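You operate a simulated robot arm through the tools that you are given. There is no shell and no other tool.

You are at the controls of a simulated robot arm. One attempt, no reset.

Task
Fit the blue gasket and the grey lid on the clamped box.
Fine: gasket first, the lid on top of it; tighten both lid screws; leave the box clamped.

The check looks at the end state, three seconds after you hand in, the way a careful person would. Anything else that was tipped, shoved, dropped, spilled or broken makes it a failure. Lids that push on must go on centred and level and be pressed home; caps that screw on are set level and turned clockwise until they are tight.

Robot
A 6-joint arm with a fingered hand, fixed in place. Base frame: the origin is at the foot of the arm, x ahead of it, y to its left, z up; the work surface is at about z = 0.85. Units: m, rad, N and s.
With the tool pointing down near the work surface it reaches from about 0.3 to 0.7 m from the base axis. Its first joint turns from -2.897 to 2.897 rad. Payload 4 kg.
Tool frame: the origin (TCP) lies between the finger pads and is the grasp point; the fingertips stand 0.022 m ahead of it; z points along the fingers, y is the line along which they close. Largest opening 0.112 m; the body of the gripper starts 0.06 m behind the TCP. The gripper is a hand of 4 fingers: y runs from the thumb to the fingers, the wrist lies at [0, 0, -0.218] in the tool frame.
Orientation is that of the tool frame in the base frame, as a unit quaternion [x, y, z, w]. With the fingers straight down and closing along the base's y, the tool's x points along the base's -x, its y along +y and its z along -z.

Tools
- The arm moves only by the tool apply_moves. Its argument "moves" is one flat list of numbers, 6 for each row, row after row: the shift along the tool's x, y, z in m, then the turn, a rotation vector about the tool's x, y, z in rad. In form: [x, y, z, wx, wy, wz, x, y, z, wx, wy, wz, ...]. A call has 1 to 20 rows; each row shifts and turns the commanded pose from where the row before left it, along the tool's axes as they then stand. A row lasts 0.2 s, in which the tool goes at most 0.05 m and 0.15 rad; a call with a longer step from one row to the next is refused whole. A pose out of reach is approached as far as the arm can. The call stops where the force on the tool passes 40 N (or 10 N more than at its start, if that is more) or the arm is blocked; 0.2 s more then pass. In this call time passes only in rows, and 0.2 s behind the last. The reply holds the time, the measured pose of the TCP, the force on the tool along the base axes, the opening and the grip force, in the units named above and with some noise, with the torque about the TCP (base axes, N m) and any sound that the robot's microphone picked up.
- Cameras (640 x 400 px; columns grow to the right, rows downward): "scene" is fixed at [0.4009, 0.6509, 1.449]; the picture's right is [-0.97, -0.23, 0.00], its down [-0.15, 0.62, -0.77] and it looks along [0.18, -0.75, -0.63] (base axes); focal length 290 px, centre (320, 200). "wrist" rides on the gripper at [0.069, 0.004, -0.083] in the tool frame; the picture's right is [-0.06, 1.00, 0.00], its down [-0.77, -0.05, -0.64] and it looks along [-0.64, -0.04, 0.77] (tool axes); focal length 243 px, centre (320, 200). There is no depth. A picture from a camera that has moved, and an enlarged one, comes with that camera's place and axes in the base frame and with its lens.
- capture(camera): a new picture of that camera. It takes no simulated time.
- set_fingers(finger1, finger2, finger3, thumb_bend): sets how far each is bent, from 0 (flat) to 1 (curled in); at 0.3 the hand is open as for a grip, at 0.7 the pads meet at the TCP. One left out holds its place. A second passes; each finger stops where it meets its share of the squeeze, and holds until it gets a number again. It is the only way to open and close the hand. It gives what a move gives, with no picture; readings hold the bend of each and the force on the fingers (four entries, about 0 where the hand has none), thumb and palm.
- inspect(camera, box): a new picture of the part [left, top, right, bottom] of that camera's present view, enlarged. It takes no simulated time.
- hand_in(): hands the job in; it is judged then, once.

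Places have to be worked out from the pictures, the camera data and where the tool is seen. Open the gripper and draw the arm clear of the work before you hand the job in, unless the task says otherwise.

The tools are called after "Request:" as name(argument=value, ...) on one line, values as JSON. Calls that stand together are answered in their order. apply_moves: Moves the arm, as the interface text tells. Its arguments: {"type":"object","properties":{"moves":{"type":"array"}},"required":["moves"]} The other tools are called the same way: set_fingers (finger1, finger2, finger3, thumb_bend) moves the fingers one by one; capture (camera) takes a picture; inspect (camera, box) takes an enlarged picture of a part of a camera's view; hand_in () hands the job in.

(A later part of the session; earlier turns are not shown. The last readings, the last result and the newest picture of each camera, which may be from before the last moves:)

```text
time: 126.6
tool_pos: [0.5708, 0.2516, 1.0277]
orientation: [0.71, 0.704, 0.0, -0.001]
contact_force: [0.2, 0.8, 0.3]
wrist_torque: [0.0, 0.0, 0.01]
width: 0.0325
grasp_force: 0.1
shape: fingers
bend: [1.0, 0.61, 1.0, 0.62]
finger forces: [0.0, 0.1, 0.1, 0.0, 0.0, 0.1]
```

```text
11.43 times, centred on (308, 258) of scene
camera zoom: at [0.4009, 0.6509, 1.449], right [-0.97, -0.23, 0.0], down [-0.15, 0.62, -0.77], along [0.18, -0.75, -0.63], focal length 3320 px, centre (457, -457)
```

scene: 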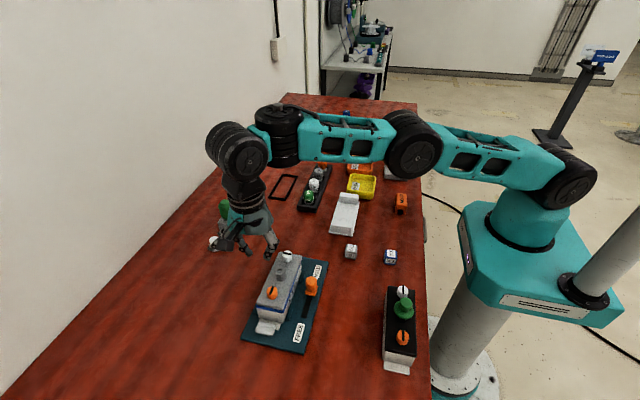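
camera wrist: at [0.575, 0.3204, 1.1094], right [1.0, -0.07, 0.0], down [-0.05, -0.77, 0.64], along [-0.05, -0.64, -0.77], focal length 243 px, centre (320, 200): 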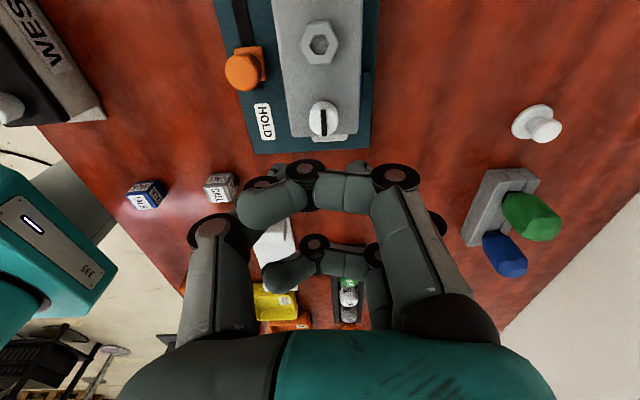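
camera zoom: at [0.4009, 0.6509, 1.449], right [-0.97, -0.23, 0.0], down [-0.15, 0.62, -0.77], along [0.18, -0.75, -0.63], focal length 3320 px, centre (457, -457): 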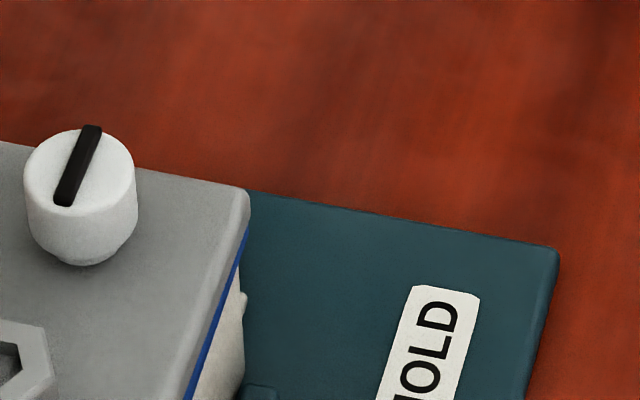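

Request:
inspect(camera="scene", box=[266, 282, 290, 302])

Request:
inspect(camera="scene", box=[278, 246, 302, 266])

Request:
inspect(camera="scene", box=[390, 328, 414, 348])

```text
16.00 times, centred on (278, 292) of scene
camera zoom: at [0.4009, 0.6509, 1.449], right [-0.97, -0.23, 0.0], down [-0.15, 0.62, -0.77], along [0.18, -0.75, -0.63], focal length 4648 px, centre (992, -1272)
```

zoom: 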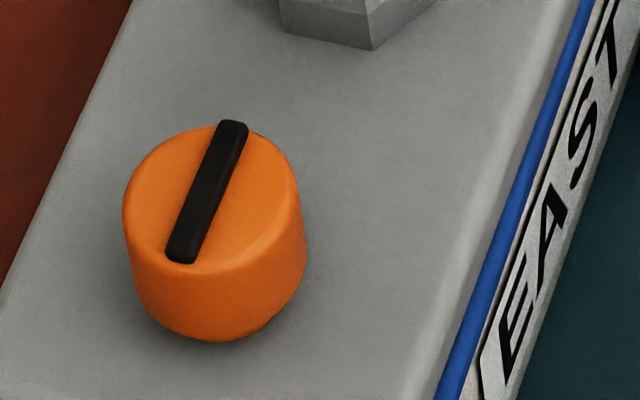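

```text
16.00 times, centred on (290, 256) of scene
camera zoom: at [0.4009, 0.6509, 1.449], right [-0.97, -0.23, 0.0], down [-0.15, 0.62, -0.77], along [0.18, -0.75, -0.63], focal length 4648 px, centre (800, -696)
```

zoom: 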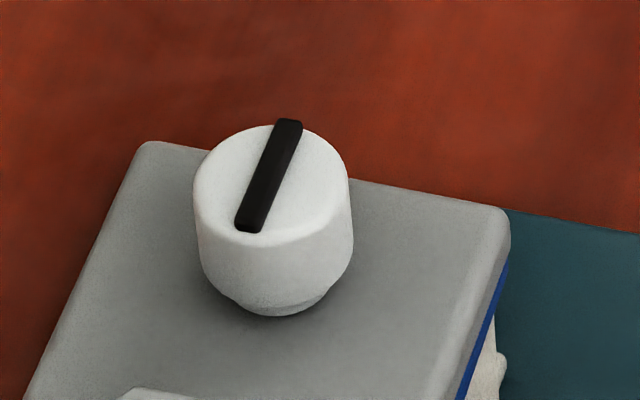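

```text
16.00 times, centred on (402, 338) of scene
camera zoom: at [0.4009, 0.6509, 1.449], right [-0.97, -0.23, 0.0], down [-0.15, 0.62, -0.77], along [0.18, -0.75, -0.63], focal length 4648 px, centre (-992, -2008)
```

zoom: 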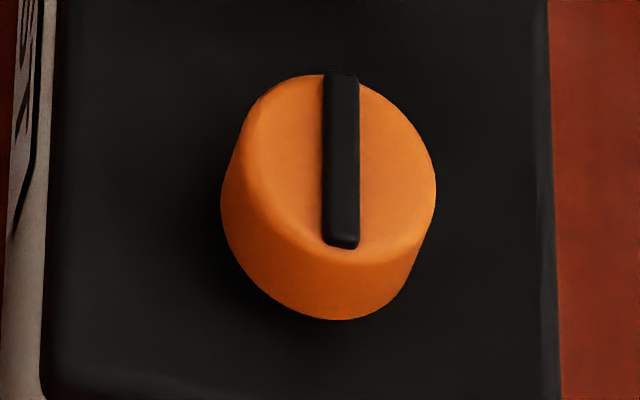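

Head heights look the same for all screws, so I can't tell tightness from that. I'll wind back 60°, re-centre on the white head and turn it further with a firmer grip to feel for a stop.

Request:
apply_moves(moves=[-0.0031, 0.0019, 0, 0, 0, 0, 0, 0, 0, 0, 0, -0.131, 0, 0, 0, 0, 0, -0.131, 0, 0, 0, 0, 0, -0.131, 0, 0, 0, 0, 0, -0.131, 0, 0, 0, 0, 0, -0.131, 0, 0, 0, 0, 0, -0.131, 0, 0, 0, 0, 0, -0.131, 0, 0, 0, 0, 0, -0.131, 0, 0, 0.025, 0, 0, 0, 0, 0, 0.025, 0, 0, 0, 0, 0, 0, 0, 0, 0])

Request:
capture(camera="wrist")

Request:
inspect(camera="wrist", box=[240, 80, 400, 180])

```text
time: 129.2
tool_pos: [0.5732, 0.2478, 0.9786]
orientation: [0.261, 0.965, 0.0, 0.001]
contact_force: [0.4, -0.4, 0.1]
wrist_torque: [0.01, 0.0, 0.0]
width: 0.0324
grasp_force: 0.0
shape: fingers
bend: [1.0, 0.61, 1.0, 0.62]
finger forces: [0.0, 0.0, 0.1, 0.0, 0.0, 0.0]
```

```text
taken
camera wrist: at [0.5145, 0.2855, 1.0592], right [0.56, 0.83, 0.0], down [0.64, -0.43, 0.64], along [0.53, -0.36, -0.77], focal length 243 px, centre (320, 200)
```

wrist: 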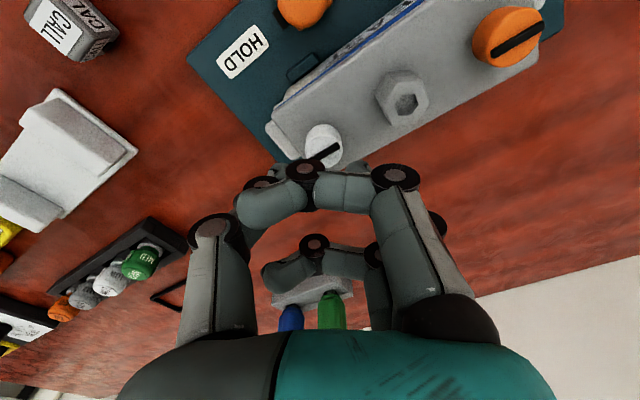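

```text
4.00 times, centred on (320, 130) of wrist
camera zoom: at [0.5145, 0.2855, 1.0592], right [0.56, 0.83, 0.0], down [0.64, -0.43, 0.64], along [0.53, -0.36, -0.77], focal length 970 px, centre (320, 480)
```

zoom: 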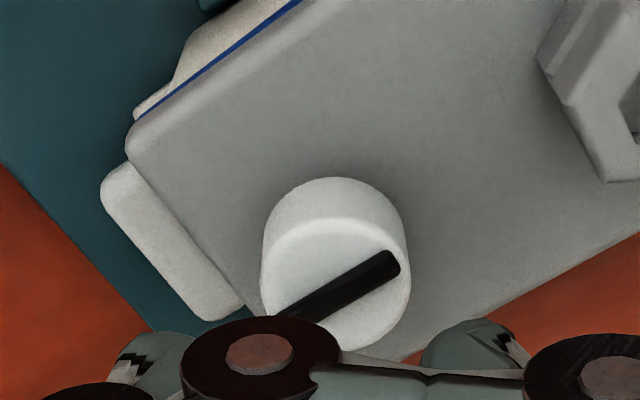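

Tool x is aligned with the head axis; shifting 1.5 mm along the closing direction, descending, and gripping more firmly.

Request:
apply_moves(moves=[0, 0.0016, 0.015, 0, 0, 0, 0, 0, 0.0155, 0, 0, 0, 0, 0, 0, 0, 0, 0])

Request:
set_fingers(finger2=0.85, thumb_bend=0.725)

Request:
inspect(camera="scene", box=[240, 235, 336, 325])

```text
time: 130.0
tool_pos: [0.5729, 0.2486, 0.948]
orientation: [0.261, 0.965, 0.001, 0.0]
contact_force: [0.1, 1.1, -0.2]
wrist_torque: [0.04, 0.01, -0.04]
width: 0.033
grasp_force: 0.1
shape: fingers
bend: [1.0, 0.61, 1.0, 0.62]
finger forces: [0.0, 0.2, 0.0, 0.0, 0.0, 0.0]
```

```text
time: 131.0
tool_pos: [0.573, 0.2481, 0.947]
orientation: [0.262, 0.965, 0.0, 0.001]
contact_force: [0.4, 0.1, -0.1]
wrist_torque: [0.02, -0.01, 0.0]
width: 0.0314
grasp_force: 7.4
shape: fingers
bend: [1.0, 0.63, 1.0, 0.67]
finger forces: [0.0, 7.1, 0.0, 0.0, 7.4, 0.0]
```

```text
4.44 times, centred on (288, 280) of scene
camera zoom: at [0.4009, 0.6509, 1.449], right [-0.97, -0.23, 0.0], down [-0.15, 0.62, -0.77], along [0.18, -0.75, -0.63], focal length 1291 px, centre (462, -156)
```

zoom: 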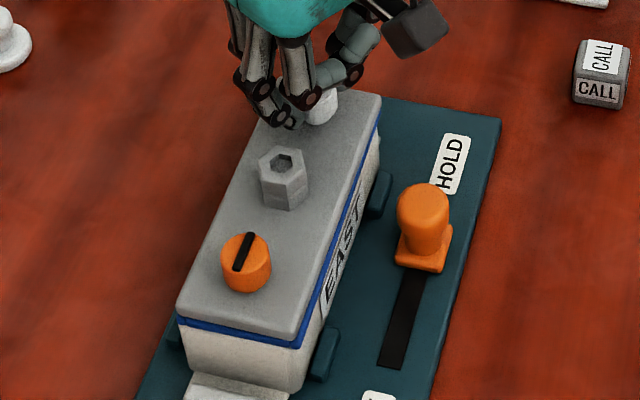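

Gripped with ~7 N. Turning clockwise in 15° pieces while reading the torque.

Request:
apply_moves(moves=[0, 0, 0, 0, 0, 0.131, 0, 0, 0, 0, 0, 0.131])

Request:
apply_moves(moves=[0, 0, 0, 0, 0, 0.131, 0, 0, 0, 0, 0, 0.131])

Request:
apply_moves(moves=[0, 0, 0, 0, 0, 0.131, 0, 0, 0, 0, 0, 0.131])

Request:
inspect(camera="scene", box=[240, 235, 336, 325])

```text
time: 131.6
tool_pos: [0.5718, 0.2491, 0.9487]
orientation: [0.386, 0.922, 0.0, 0.0]
contact_force: [0.3, -0.8, 0.7]
wrist_torque: [0.02, 0.0, 0.06]
width: 0.0314
grasp_force: 6.1
shape: fingers
bend: [1.0, 0.63, 1.0, 0.67]
finger forces: [0.0, 6.1, 0.0, 0.0, 6.8, 0.0]
```

```text
time: 132.2
tool_pos: [0.5729, 0.2496, 0.9475]
orientation: [0.503, 0.864, 0.0, 0.0]
contact_force: [0.9, -0.7, -0.6]
wrist_torque: [-0.03, -0.03, 0.08]
width: 0.0312
grasp_force: 6.5
shape: fingers
bend: [1.0, 0.63, 1.0, 0.68]
finger forces: [0.1, 5.8, 0.1, 0.0, 7.3, 0.0]
```

```text
time: 132.8
tool_pos: [0.5742, 0.2494, 0.9481]
orientation: [0.612, 0.791, 0.0, 0.0]
contact_force: [-0.4, -8.3, 2.7]
wrist_torque: [-0.14, 0.01, 0.15]
width: 0.0311
grasp_force: 8.5
shape: fingers
bend: [1.0, 0.64, 1.0, 0.68]
finger forces: [0.0, 5.6, 0.0, 0.1, 11.6, 0.1]
```

```text
4.44 times, centred on (288, 280) of scene
camera zoom: at [0.4009, 0.6509, 1.449], right [-0.97, -0.23, 0.0], down [-0.15, 0.62, -0.77], along [0.18, -0.75, -0.63], focal length 1291 px, centre (462, -156)
```

zoom: 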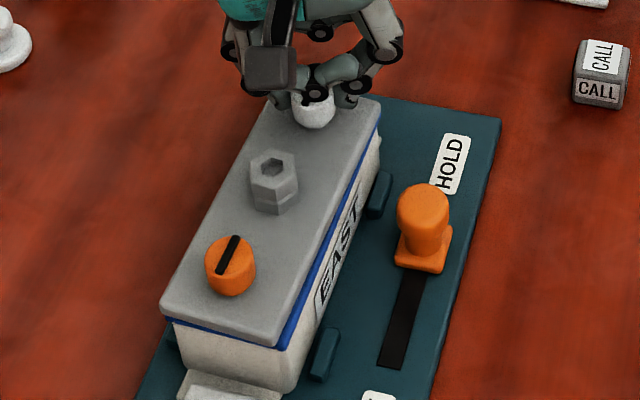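

The torque rose (0.06 → 0.15 N·m) and the lid itself began to yaw, so the white screw is at its stop — tight. I'll release right away and look at how the lid sits.

Request:
set_fingers(finger2=0.6, thumb_bend=0.61)

Request:
apply_moves(moves=[0, 0, -0.02, 0, 0, 0, 0, 0, -0.03, 0, 0, 0, 0, 0, -0.03, 0, 0, 0])

Request:
inspect(camera="scene", box=[240, 235, 336, 325])

Request:
inspect(camera="scene", box=[244, 285, 308, 335])

Request:
capture(camera="wrist")

```text
time: 133.8
tool_pos: [0.5728, 0.2497, 0.947]
orientation: [0.61, 0.792, 0.0, 0.0]
contact_force: [0.4, -0.1, -0.2]
wrist_torque: [-0.02, 0.01, 0.01]
width: 0.0334
grasp_force: 0.0
shape: fingers
bend: [1.0, 0.6, 1.0, 0.61]
finger forces: [0.0, 0.1, 0.1, 0.0, 0.0, 0.0]
```

```text
time: 134.6
tool_pos: [0.5724, 0.2504, 1.0259]
orientation: [0.611, 0.792, 0.0, 0.0]
contact_force: [-0.3, -0.6, -0.2]
wrist_torque: [0.01, -0.02, 0.02]
width: 0.033
grasp_force: 0.0
shape: fingers
bend: [1.0, 0.6, 1.0, 0.61]
finger forces: [0.1, 0.0, 0.1, 0.1, 0.0, 0.0]
```

```text
4.44 times, centred on (288, 280) of scene
camera zoom: at [0.4009, 0.6509, 1.449], right [-0.97, -0.23, 0.0], down [-0.15, 0.62, -0.77], along [0.18, -0.75, -0.63], focal length 1291 px, centre (462, -156)
```

zoom: 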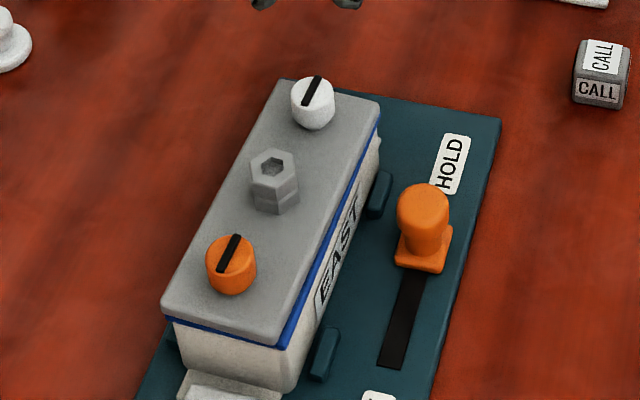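

```text
8.00 times, centred on (276, 310) of scene
camera zoom: at [0.4009, 0.6509, 1.449], right [-0.97, -0.23, 0.0], down [-0.15, 0.62, -0.77], along [0.18, -0.75, -0.63], focal length 2324 px, centre (672, -680)
```

zoom: 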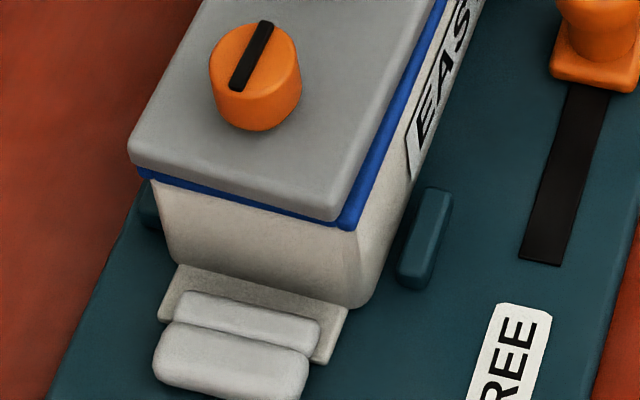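

```text
taken
camera wrist: at [0.5584, 0.3184, 1.1068], right [0.98, 0.19, 0.0], down [0.15, -0.75, 0.64], along [0.12, -0.63, -0.77], focal length 243 px, centre (320, 200)
```

wrist: 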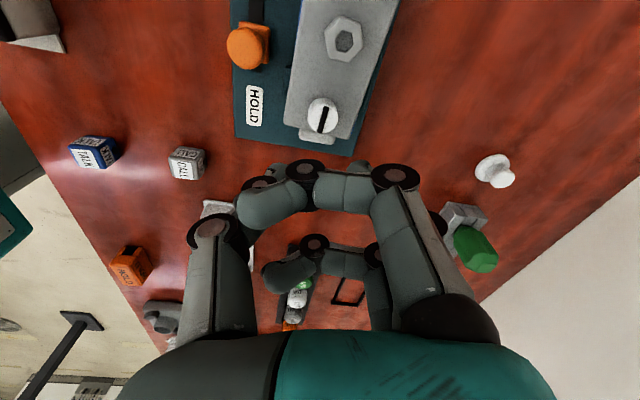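

The lid has yawed a few degrees (orange end toward +x), while the gasket is still on the rim. I'll square it up by squeezing the lid's long sides with three fingers on +x and the thumb on −x, centred on the box.

Request:
apply_moves(moves=[0, 0, 0, 0, 0, 0.1282, 0, 0, 0, 0, 0, 0.1282, 0.024, 0.001, 0, 0, 0, 0, 0.024, 0.001, 0, 0, 0, 0, 0, 0, 0, 0, 0, 0])

Request:
set_fingers(finger1=0.44, finger2=0.44, finger3=0.44, thumb_bend=0.44)

Request:
capture(camera="wrist")

Request:
inspect(camera="wrist", box=[220, 0, 420, 125])

Request:
inspect(camera="wrist", box=[220, 80, 420, 205])

```text
time: 135.8
tool_pos: [0.5743, 0.2966, 1.0267]
orientation: [0.708, 0.706, 0.001, 0.001]
contact_force: [0.0, -0.5, 0.0]
wrist_torque: [-0.01, 0.02, -0.03]
width: 0.0329
grasp_force: 0.0
shape: fingers
bend: [1.0, 0.6, 1.0, 0.61]
finger forces: [0.1, 0.1, 0.0, 0.0, 0.0, 0.0]
```

```text
time: 136.8
tool_pos: [0.5751, 0.2979, 1.0264]
orientation: [0.707, 0.707, -0.001, 0.0]
contact_force: [-0.7, 0.6, 1.5]
wrist_torque: [-0.01, 0.03, -0.02]
width: 0.074
grasp_force: 0.1
shape: fingers
bend: [0.44, 0.44, 0.44, 0.44]
finger forces: [0.0, 0.1, 0.0, 0.0, 0.1, 0.1]
```

```text
taken
camera wrist: at [0.578, 0.3663, 1.1082], right [1.0, -0.06, 0.0], down [-0.05, -0.77, 0.64], along [-0.04, -0.64, -0.77], focal length 243 px, centre (320, 200)
```

wrist: 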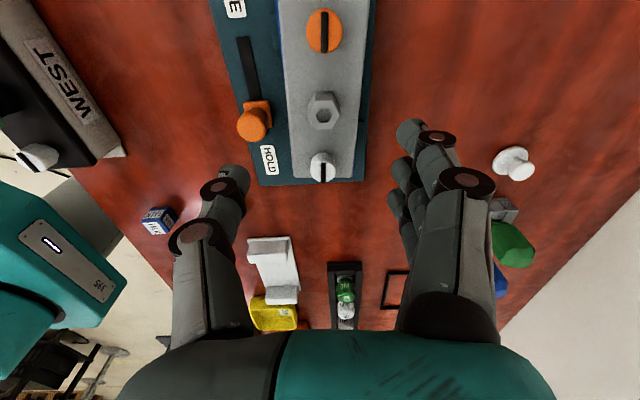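

```text
3.20 times, centred on (320, 62) of wrist
camera zoom: at [0.578, 0.3663, 1.1082], right [1.0, -0.06, 0.0], down [-0.05, -0.77, 0.64], along [-0.04, -0.64, -0.77], focal length 776 px, centre (320, 640)
```

zoom: 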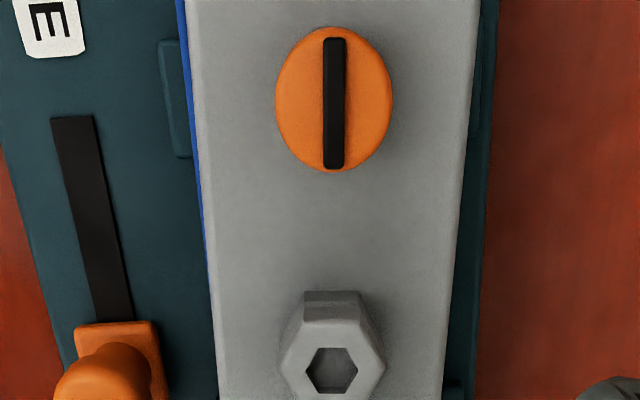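

```text
3.20 times, centred on (320, 142) of wrist
camera zoom: at [0.578, 0.3663, 1.1082], right [1.0, -0.06, 0.0], down [-0.05, -0.77, 0.64], along [-0.04, -0.64, -0.77], focal length 776 px, centre (320, 384)
```

zoom: 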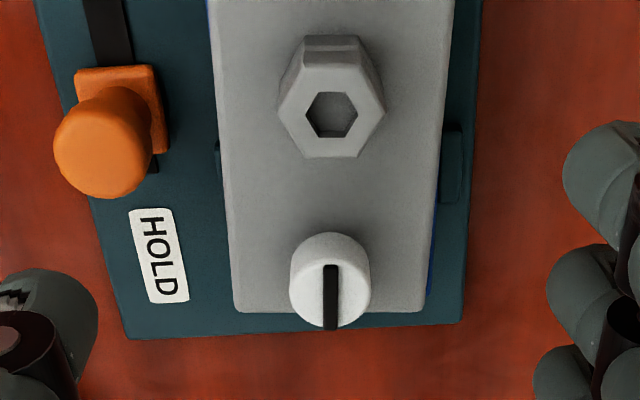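

The lid is yawed about 0.066 rad (orange end +6 mm in x). The hand is centred over it; descending with fingers open to straddle its long sides.

Request:
apply_moves(moves=[0.001, 0, 0.03, 0, 0, 0, 0, 0, 0.03, 0, 0, 0, 0, 0, 0.028, 0, 0, 0, 0, 0, 0, 0, 0, 0])

Request:
capture(camera="wrist")

Request:
inspect(camera="scene", box=[240, 235, 336, 325])

```text
time: 137.8
tool_pos: [0.5736, 0.2995, 0.9377]
orientation: [0.707, 0.707, 0.0, 0.0]
contact_force: [0.1, 0.5, -0.1]
wrist_torque: [-0.02, 0.03, 0.01]
width: 0.0735
grasp_force: 0.0
shape: fingers
bend: [0.44, 0.44, 0.44, 0.44]
finger forces: [0.1, 0.0, 0.0, 0.0, 0.0, 0.0]
```

```text
taken
camera wrist: at [0.5778, 0.3683, 1.0187], right [1.0, -0.06, 0.0], down [-0.05, -0.77, 0.64], along [-0.04, -0.64, -0.77], focal length 243 px, centre (320, 200)
```

wrist: 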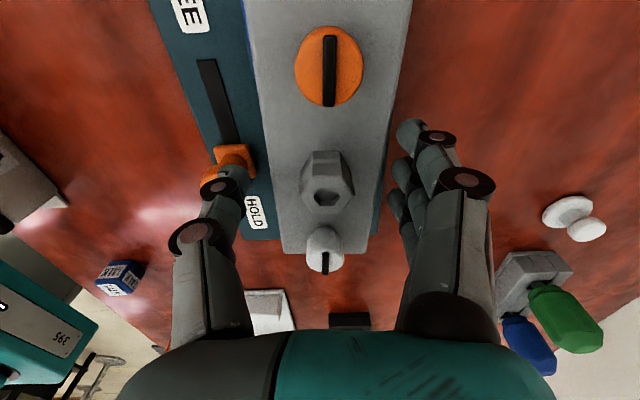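

```text
4.44 times, centred on (288, 280) of scene
camera zoom: at [0.4009, 0.6509, 1.449], right [-0.97, -0.23, 0.0], down [-0.15, 0.62, -0.77], along [0.18, -0.75, -0.63], focal length 1291 px, centre (462, -156)
```

zoom: 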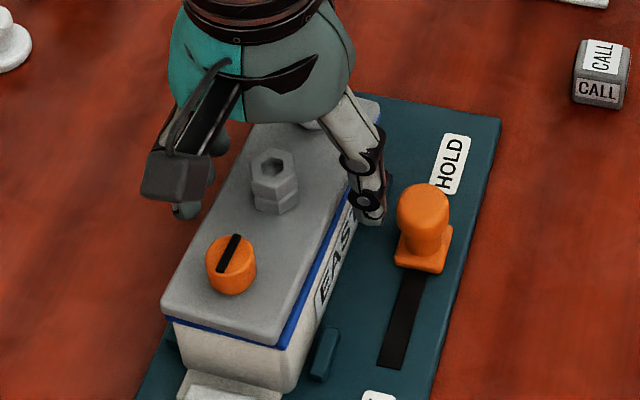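

Request:
apply_moves(moves=[0, 0.0005, 0.008, 0, 0, 0, 0, 0, 0.007, 0, 0, 0, 0, 0, 0, 0, 0, 0])

Request:
inspect(camera="wrist", box=[160, 80, 480, 280])

Request:
inspect(camera="scene", box=[250, 250, 324, 325])

```text
time: 138.6
tool_pos: [0.5756, 0.2977, 0.9225]
orientation: [0.707, 0.707, 0.0, 0.0]
contact_force: [-0.3, 0.3, -0.7]
wrist_torque: [-0.03, 0.02, -0.04]
width: 0.0734
grasp_force: 0.1
shape: fingers
bend: [0.44, 0.44, 0.44, 0.44]
finger forces: [0.0, 0.0, 0.0, 0.1, 0.0, 0.0]
```

```text
2.00 times, centred on (320, 180) of wrist
camera zoom: at [0.5792, 0.3673, 1.0046], right [1.0, -0.06, 0.0], down [-0.05, -0.77, 0.64], along [-0.04, -0.64, -0.77], focal length 485 px, centre (320, 240)
```

zoom: 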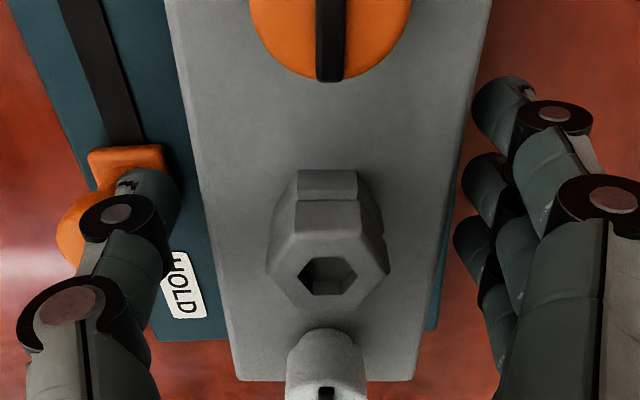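

```text
5.33 times, centred on (287, 288) of scene
camera zoom: at [0.4009, 0.6509, 1.449], right [-0.97, -0.23, 0.0], down [-0.15, 0.62, -0.77], along [0.18, -0.75, -0.63], focal length 1550 px, centre (496, -267)
```

zoom: 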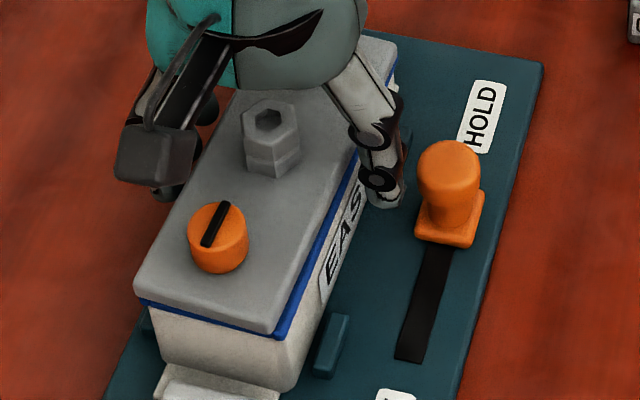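

Straddling with no contact. Closing slowly to square the lid.

Request:
set_fingers(finger1=0.49, finger2=0.49, finger3=0.49, thumb_bend=0.49)

Request:
set_fingers(finger1=0.53, finger2=0.53, finger3=0.53, thumb_bend=0.53)

Request:
inspect(camera="wrist", box=[160, 80, 480, 280])

Request:
inspect(camera="scene", box=[250, 250, 324, 325])

```text
time: 139.6
tool_pos: [0.5752, 0.2986, 0.9231]
orientation: [0.707, 0.707, 0.0, 0.0]
contact_force: [0.3, 0.6, -0.4]
wrist_torque: [0.0, -0.04, 0.02]
width: 0.0623
grasp_force: 0.4
shape: fingers
bend: [0.48, 0.48, 0.48, 0.49]
finger forces: [0.5, 0.4, 0.3, 0.0, 0.0, 0.1]
```

```text
time: 140.6
tool_pos: [0.5765, 0.2986, 0.9239]
orientation: [0.707, 0.707, 0.001, 0.001]
contact_force: [1.3, 1.0, -0.7]
wrist_torque: [0.03, -0.04, 0.06]
width: 0.059
grasp_force: 4.5
shape: fingers
bend: [0.49, 0.5, 0.5, 0.51]
finger forces: [1.9, 1.8, 1.8, 0.0, 3.5, 0.1]
```

```text
2.00 times, centred on (320, 180) of wrist
camera zoom: at [0.5793, 0.3674, 1.0049], right [1.0, -0.06, 0.0], down [-0.05, -0.77, 0.64], along [-0.04, -0.64, -0.77], focal length 485 px, centre (320, 240)
```

zoom: 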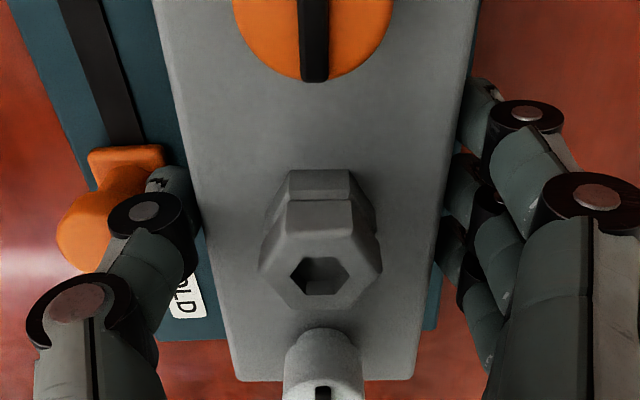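

```text
5.33 times, centred on (287, 288) of scene
camera zoom: at [0.4009, 0.6509, 1.449], right [-0.97, -0.23, 0.0], down [-0.15, 0.62, -0.77], along [0.18, -0.75, -0.63], focal length 1550 px, centre (496, -267)
```

zoom: 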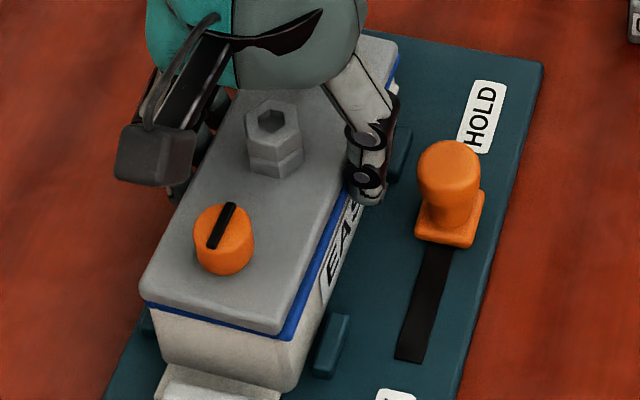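

The lid is squaring up. Increasing the squeeze.

Request:
set_fingers(finger1=0.6, finger2=0.6, finger3=0.6, thumb_bend=0.6)

Request:
inspect(camera="wrist", box=[160, 80, 480, 280])

Request:
inspect(camera="wrist", box=[180, 0, 460, 140])

Request:
inspect(camera="scene", box=[250, 250, 324, 325])

```text
time: 141.6
tool_pos: [0.5754, 0.2991, 0.9229]
orientation: [0.707, 0.707, -0.001, 0.0]
contact_force: [3.6, 1.3, 1.0]
wrist_torque: [0.02, -0.11, 0.09]
width: 0.0575
grasp_force: 13.1
shape: fingers
bend: [0.52, 0.52, 0.52, 0.54]
finger forces: [5.2, 5.1, 5.0, 0.1, 11.2, 0.0]
```

```text
2.00 times, centred on (320, 180) of wrist
camera zoom: at [0.5793, 0.3674, 1.0049], right [1.0, -0.06, 0.0], down [-0.05, -0.77, 0.64], along [-0.04, -0.64, -0.77], focal length 485 px, centre (320, 240)
```

zoom: 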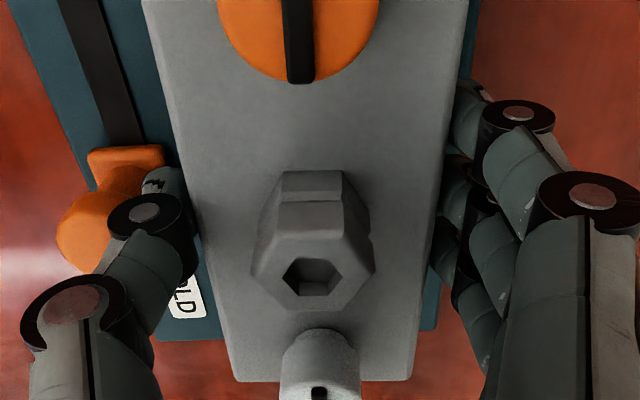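

```text
2.29 times, centred on (320, 70) of wrist
camera zoom: at [0.5793, 0.3674, 1.0049], right [1.0, -0.06, 0.0], down [-0.05, -0.77, 0.64], along [-0.04, -0.64, -0.77], focal length 555 px, centre (320, 497)
```

zoom: 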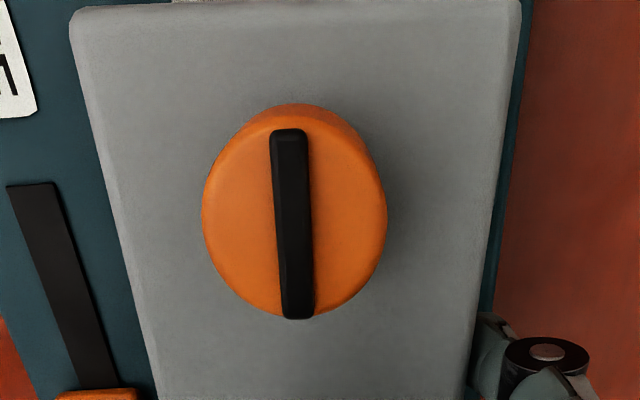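

```text
5.33 times, centred on (287, 288) of scene
camera zoom: at [0.4009, 0.6509, 1.449], right [-0.97, -0.23, 0.0], down [-0.15, 0.62, -0.77], along [0.18, -0.75, -0.63], focal length 1550 px, centre (496, -267)
```

zoom: 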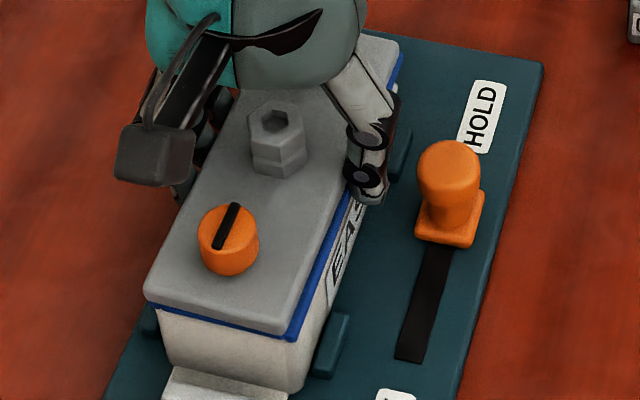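

Still about −0.03 rad of yaw left. With the lid gripped, I'll rotate the hand counter-clockwise by that amount to square it.

Request:
apply_moves(moves=[0, 0, 0, 0, 0, -0.018, 0, 0, 0, 0, 0, -0.018, 0, 0, 0, 0, 0, 0])

Request:
inspect(camera="wrist", box=[160, 80, 480, 280])

Request:
inspect(camera="scene", box=[250, 250, 324, 325])

Request:
inspect(camera="scene", box=[252, 290, 308, 330])

```text
time: 142.4
tool_pos: [0.5749, 0.2987, 0.9244]
orientation: [0.695, 0.719, 0.001, 0.0]
contact_force: [3.5, 0.5, 0.2]
wrist_torque: [-0.01, -0.11, 0.02]
width: 0.0578
grasp_force: 13.2
shape: fingers
bend: [0.52, 0.52, 0.52, 0.54]
finger forces: [5.1, 4.7, 4.8, 0.0, 11.5, 0.1]
```

```text
2.00 times, centred on (320, 180) of wrist
camera zoom: at [0.5767, 0.3668, 1.0053], right [1.0, -0.03, 0.0], down [-0.02, -0.77, 0.64], along [-0.02, -0.64, -0.77], focal length 485 px, centre (320, 240)
```

zoom: 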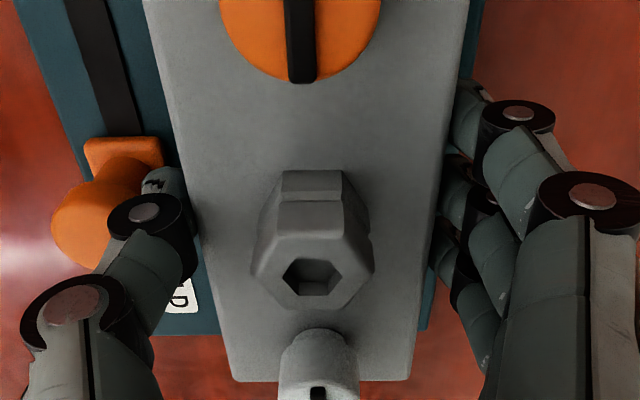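

```text
5.33 times, centred on (287, 288) of scene
camera zoom: at [0.4009, 0.6509, 1.449], right [-0.97, -0.23, 0.0], down [-0.15, 0.62, -0.77], along [0.18, -0.75, -0.63], focal length 1550 px, centre (496, -267)
```

zoom: 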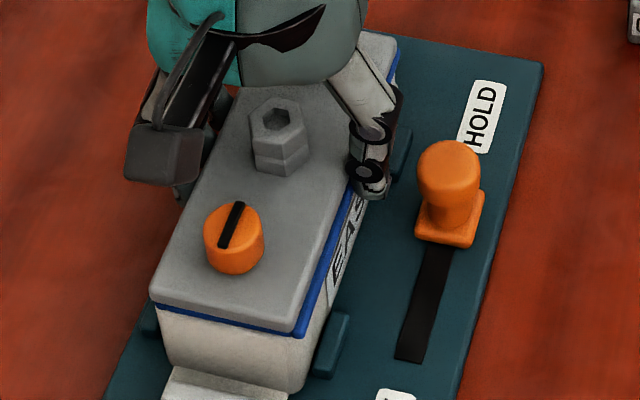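

```text
10.00 times, centred on (280, 310) of scene
camera zoom: at [0.4009, 0.6509, 1.449], right [-0.97, -0.23, 0.0], down [-0.15, 0.62, -0.77], along [0.18, -0.75, -0.63], focal length 2905 px, centre (720, -900)
```

zoom: 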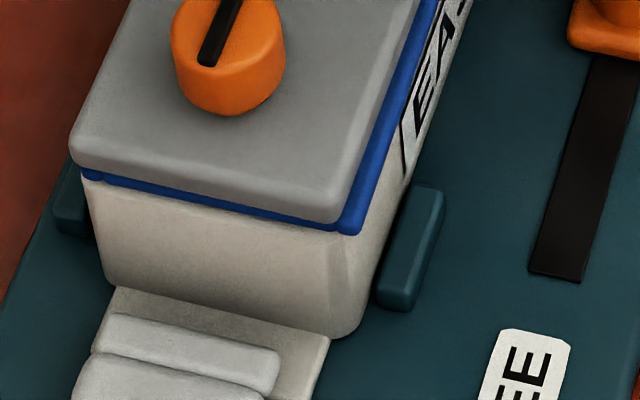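

The lid is now square to the hand axes (yaw ≈ 0), with x and y close to its original placement. Releasing and rising for a top-down check.

Request:
set_fingers(finger1=0.46, finger2=0.46, finger3=0.46, thumb_bend=0.46)

Request:
apply_moves(moves=[0, 0, -0.02, 0, 0, 0, 0, 0, -0.03, 0, 0, 0, 0, 0, -0.03, 0, 0, 0, 0, 0, -0.02, 0, 0, 0.036, 0, 0, 0, 0, 0, 0])

Request:
apply_moves(moves=[0, 0, 0, 0, 0.139, 0, 0, 0, 0, 0, 0.139, 0, 0, 0, 0, 0, 0.139, 0, 0, 0, 0, 0, 0.139, 0, 0, 0, 0, 0, 0.139, 0, 0, 0, 0, 0, 0, 0])

Request:
capture(camera="wrist")

Request:
inspect(camera="wrist", box=[250, 80, 410, 180])

Request:
inspect(camera="wrist", box=[250, 180, 410, 280])

```text
time: 143.4
tool_pos: [0.5758, 0.2987, 0.9239]
orientation: [0.694, 0.72, 0.0, -0.001]
contact_force: [1.1, 0.5, -0.2]
wrist_torque: [-0.01, 0.02, 0.01]
width: 0.0677
grasp_force: 0.1
shape: fingers
bend: [0.46, 0.46, 0.46, 0.46]
finger forces: [0.1, 0.1, 0.0, 0.0, 0.0, 0.1]
```

```text
time: 144.6
tool_pos: [0.5756, 0.2973, 1.0238]
orientation: [0.708, 0.707, -0.001, -0.001]
contact_force: [0.4, -0.6, 0.2]
wrist_torque: [-0.01, -0.01, 0.0]
width: 0.0681
grasp_force: 0.1
shape: fingers
bend: [0.46, 0.46, 0.46, 0.46]
finger forces: [0.0, 0.0, 0.0, 0.1, 0.0, 0.0]
```

```text
time: 146.0
tool_pos: [0.5763, 0.2987, 1.0244]
orientation: [0.665, 0.664, 0.242, -0.242]
contact_force: [1.1, 0.0, 0.0]
wrist_torque: [-0.02, 0.03, 0.02]
width: 0.068
grasp_force: 0.0
shape: fingers
bend: [0.46, 0.46, 0.46, 0.46]
finger forces: [0.1, 0.0, 0.0, 0.1, 0.0, 0.0]
```

```text
taken
camera wrist: at [0.5798, 0.2975, 1.1296], right [1.0, -0.05, -0.04], down [-0.05, -1.0, 0.0], along [-0.04, 0.0, -1.0], focal length 243 px, centre (320, 200)
```

wrist: 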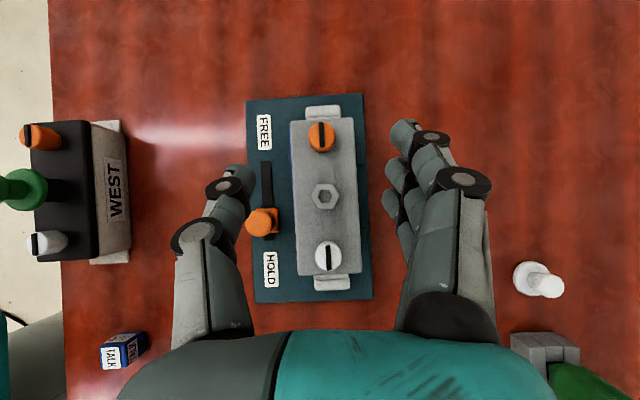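

```text
4.00 times, centred on (330, 130) of wrist
camera zoom: at [0.5798, 0.2975, 1.1296], right [1.0, -0.05, -0.04], down [-0.05, -1.0, 0.0], along [-0.04, 0.0, -1.0], focal length 970 px, centre (280, 480)
```

zoom: 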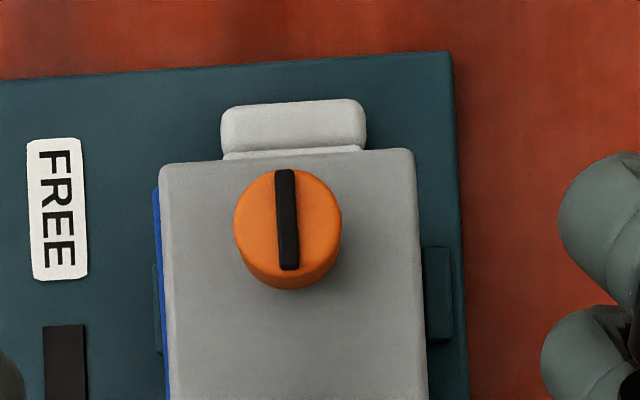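

```text
4.00 times, centred on (330, 230) of wrist
camera zoom: at [0.5798, 0.2975, 1.1296], right [1.0, -0.05, -0.04], down [-0.05, -1.0, 0.0], along [-0.04, 0.0, -1.0], focal length 970 px, centre (280, 80)
```

zoom: 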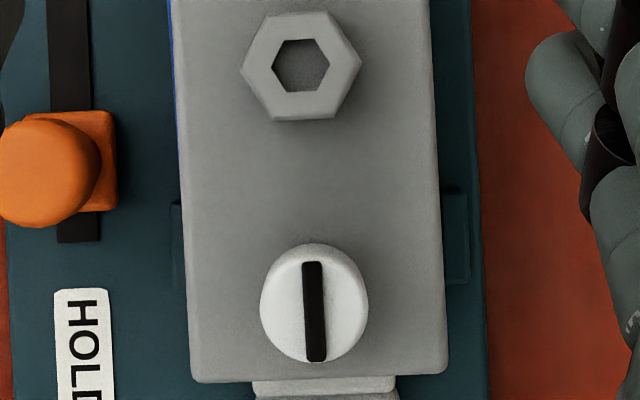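

Request:
inspect(camera="wrist", box=[250, 220, 410, 320])

Request:
inspect(camera="wrist", box=[270, 95, 350, 145])

Request:
inspect(camera="scene", box=[240, 235, 336, 335])

```text
4.00 times, centred on (330, 270) of wrist
camera zoom: at [0.5798, 0.2975, 1.1296], right [1.0, -0.05, -0.04], down [-0.05, -1.0, 0.0], along [-0.04, 0.0, -1.0], focal length 970 px, centre (280, -80)
```

zoom: 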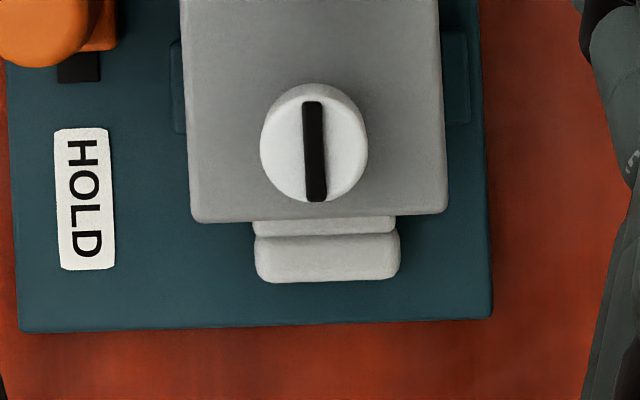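

```text
8.00 times, centred on (310, 120) of wrist
camera zoom: at [0.5798, 0.2975, 1.1296], right [1.0, -0.05, -0.04], down [-0.05, -1.0, 0.0], along [-0.04, 0.0, -1.0], focal length 1941 px, centre (400, 840)
```

zoom: 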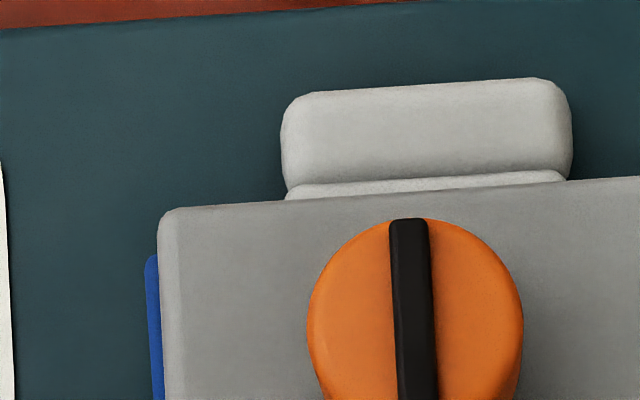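

```text
4.00 times, centred on (288, 285) of scene
camera zoom: at [0.4009, 0.6509, 1.449], right [-0.97, -0.23, 0.0], down [-0.15, 0.62, -0.77], along [0.18, -0.75, -0.63], focal length 1162 px, centre (448, -140)
```

zoom: 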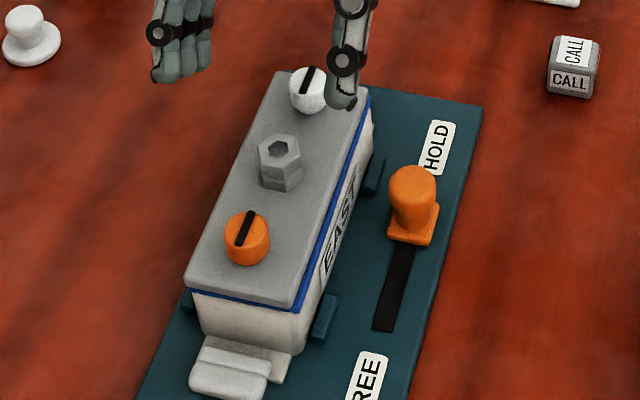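

Top-down, the lid is centred on the box within about 1 mm in x and y and square. The gasket edge peeks out ~2 mm on the −x side near the orange end, so I'll do one more gentle squeeze there, lower, to bring gasket and lid flush.

Request:
apply_moves(moves=[0, 0, 0, 0, -0.139, 0, 0, 0, 0, 0, -0.139, 0, 0, 0, 0, 0, -0.139, 0, 0, 0, 0, 0, -0.139, 0, 0, 0, 0, 0, -0.139, 0, 0.0185, 0.0004, 0, 0, 0, 0, 0.0185, 0.0004, 0, 0, 0, 0, 0, 0, 0.03, 0, 0, 0, 0, 0, 0.03, 0, 0, 0, 0, 0, 0.03, 0, 0, 0, 0, 0, 0, 0, 0, 0])

Request:
set_fingers(finger1=0.44, finger2=0.44, finger3=0.44, thumb_bend=0.44)

Request:
capture(camera="wrist")

Request:
inspect(camera="scene", box=[240, 245, 336, 335])

```text
time: 148.4
tool_pos: [0.5763, 0.3385, 0.9335]
orientation: [0.707, 0.707, 0.0, 0.0]
contact_force: [-0.3, -0.3, 0.5]
wrist_torque: [0.0, -0.01, 0.02]
width: 0.068
grasp_force: 0.0
shape: fingers
bend: [0.46, 0.46, 0.46, 0.46]
finger forces: [0.0, 0.0, 0.0, 0.0, 0.1, 0.1]
```

```text
time: 149.4
tool_pos: [0.5763, 0.3373, 0.9344]
orientation: [0.707, 0.707, -0.001, 0.0]
contact_force: [0.3, -0.2, 0.4]
wrist_torque: [0.01, -0.01, 0.02]
width: 0.0736
grasp_force: 0.1
shape: fingers
bend: [0.44, 0.44, 0.44, 0.44]
finger forces: [0.0, 0.0, 0.0, 0.0, 0.1, 0.0]
```

```text
taken
camera wrist: at [0.5804, 0.4062, 1.0161], right [1.0, -0.06, 0.0], down [-0.05, -0.77, 0.64], along [-0.04, -0.64, -0.77], focal length 243 px, centre (320, 200)
```

wrist: 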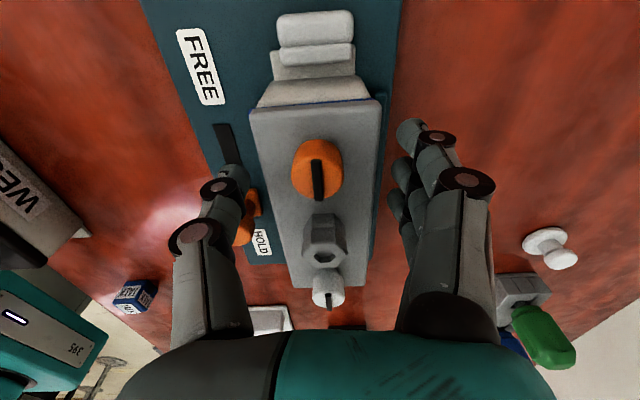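

```text
4.44 times, centred on (288, 290) of scene
camera zoom: at [0.4009, 0.6509, 1.449], right [-0.97, -0.23, 0.0], down [-0.15, 0.62, -0.77], along [0.18, -0.75, -0.63], focal length 1291 px, centre (462, -200)
```

zoom: 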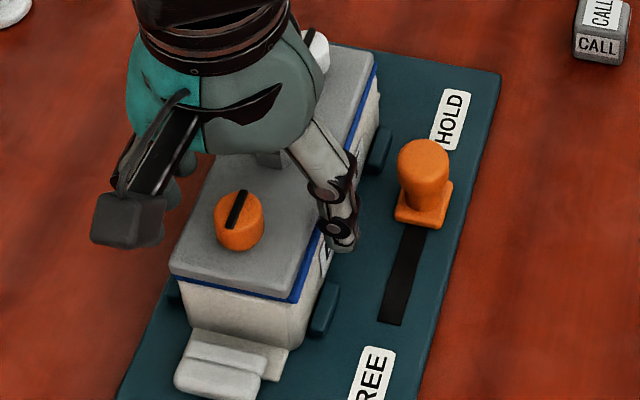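

Request:
apply_moves(moves=[0, 0, 0.008, 0, 0, 0, 0, 0, 0.008, 0, 0, 0, 0, 0, 0, 0, 0, 0])

Request:
set_fingers(finger1=0.49, finger2=0.49, finger3=0.49, thumb_bend=0.49)

Request:
inspect(camera="wrist", box=[160, 60, 480, 260])

Request:
inspect(camera="scene", box=[250, 270, 324, 330])

```text
time: 150.2
tool_pos: [0.5755, 0.3372, 0.9188]
orientation: [0.707, 0.707, 0.0, 0.0]
contact_force: [0.1, 0.5, -0.6]
wrist_torque: [-0.02, -0.01, -0.01]
width: 0.0738
grasp_force: 0.0
shape: fingers
bend: [0.44, 0.44, 0.44, 0.44]
finger forces: [0.1, 0.0, 0.0, 0.1, 0.1, 0.0]
```

```text
time: 151.2
tool_pos: [0.5759, 0.336, 0.9192]
orientation: [0.707, 0.707, 0.0, 0.0]
contact_force: [0.0, 0.0, 0.3]
wrist_torque: [-0.01, 0.0, 0.02]
width: 0.0617
grasp_force: 0.3
shape: fingers
bend: [0.49, 0.49, 0.49, 0.48]
finger forces: [0.1, 0.1, 0.1, 0.1, 0.7, 0.0]
```

```text
2.00 times, centred on (320, 160) of wrist
camera zoom: at [0.5802, 0.4055, 1.0003], right [1.0, -0.06, 0.0], down [-0.05, -0.77, 0.64], along [-0.04, -0.64, -0.77], focal length 485 px, centre (320, 280)
```

zoom: 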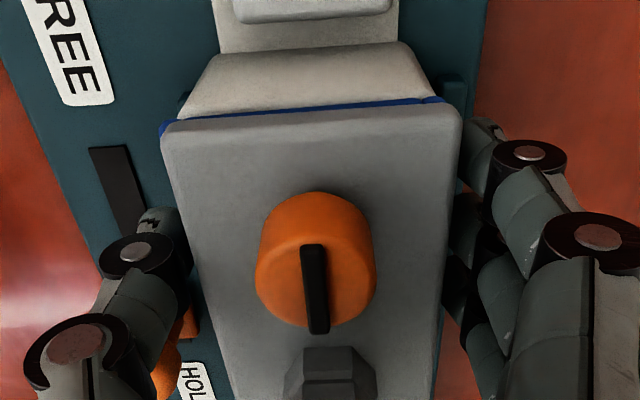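

```text
6.67 times, centred on (287, 300) of scene
camera zoom: at [0.4009, 0.6509, 1.449], right [-0.97, -0.23, 0.0], down [-0.15, 0.62, -0.77], along [0.18, -0.75, -0.63], focal length 1937 px, centre (540, -467)
```

zoom: 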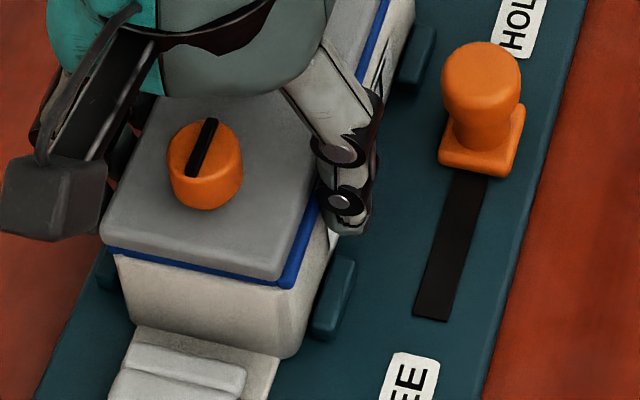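

The thumb is touching the protruding gasket edge. Closing a bit more to bring gasket and lid flush.

Request:
set_fingers(finger1=0.53, finger2=0.53, finger3=0.53, thumb_bend=0.53)

Request:
inspect(camera="wrist", box=[160, 60, 480, 260])

Request:
inspect(camera="scene", box=[250, 270, 324, 330])

```text
time: 152.2
tool_pos: [0.5759, 0.3376, 0.919]
orientation: [0.707, 0.707, -0.001, 0.001]
contact_force: [1.1, -0.1, 0.0]
wrist_torque: [0.0, 0.02, 0.03]
width: 0.0585
grasp_force: 4.1
shape: fingers
bend: [0.51, 0.5, 0.5, 0.51]
finger forces: [1.4, 1.5, 1.7, 0.1, 3.8, 0.0]
```

```text
2.00 times, centred on (320, 160) of wrist
camera zoom: at [0.5802, 0.4055, 1.0003], right [1.0, -0.06, 0.0], down [-0.05, -0.77, 0.64], along [-0.04, -0.64, -0.77], focal length 485 px, centre (320, 280)
```

zoom: 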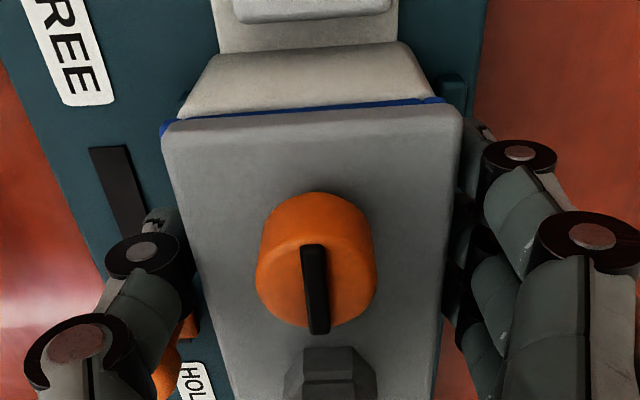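

```text
6.67 times, centred on (287, 300) of scene
camera zoom: at [0.4009, 0.6509, 1.449], right [-0.97, -0.23, 0.0], down [-0.15, 0.62, -0.77], along [0.18, -0.75, -0.63], focal length 1937 px, centre (540, -467)
```

zoom: 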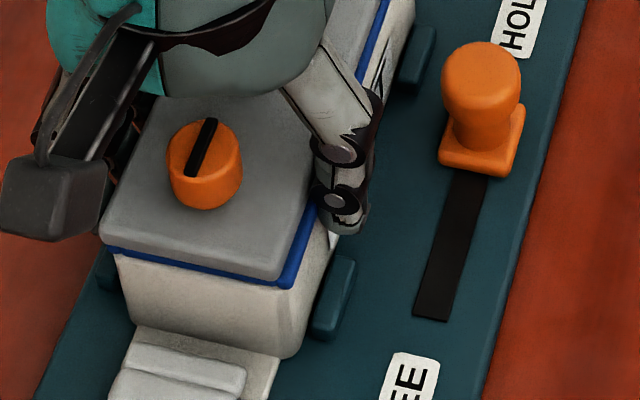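

Request:
set_fingers(finger1=0.6, finger2=0.6, finger3=0.6, thumb_bend=0.6)

Request:
inspect(camera="wrist", box=[160, 60, 480, 260])

Request:
inspect(camera="scene", box=[250, 270, 324, 330])

```text
time: 153.2
tool_pos: [0.5766, 0.3372, 0.9186]
orientation: [0.707, 0.707, 0.0, -0.001]
contact_force: [3.5, 1.1, -0.3]
wrist_torque: [-0.02, -0.07, -0.01]
width: 0.0563
grasp_force: 12.6
shape: fingers
bend: [0.53, 0.53, 0.53, 0.54]
finger forces: [4.7, 4.7, 4.7, 0.0, 11.6, 0.1]
```

```text
2.00 times, centred on (320, 160) of wrist
camera zoom: at [0.5803, 0.4054, 1.0004], right [1.0, -0.06, 0.0], down [-0.05, -0.77, 0.64], along [-0.04, -0.64, -0.77], focal length 485 px, centre (320, 280)
```

zoom: 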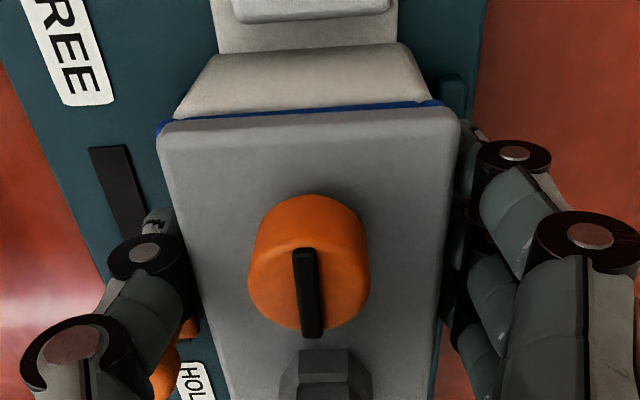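

```text
6.67 times, centred on (287, 300) of scene
camera zoom: at [0.4009, 0.6509, 1.449], right [-0.97, -0.23, 0.0], down [-0.15, 0.62, -0.77], along [0.18, -0.75, -0.63], focal length 1937 px, centre (540, -467)
```

zoom: 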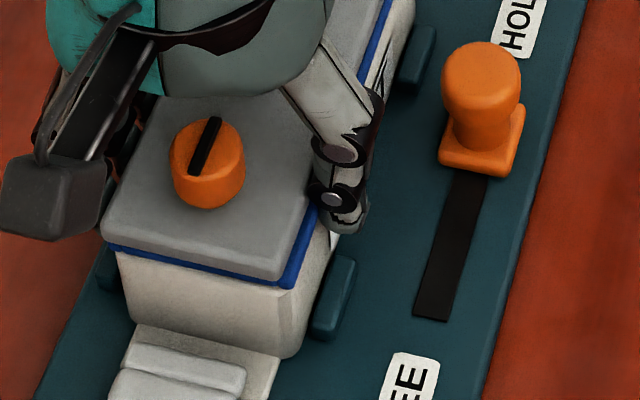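

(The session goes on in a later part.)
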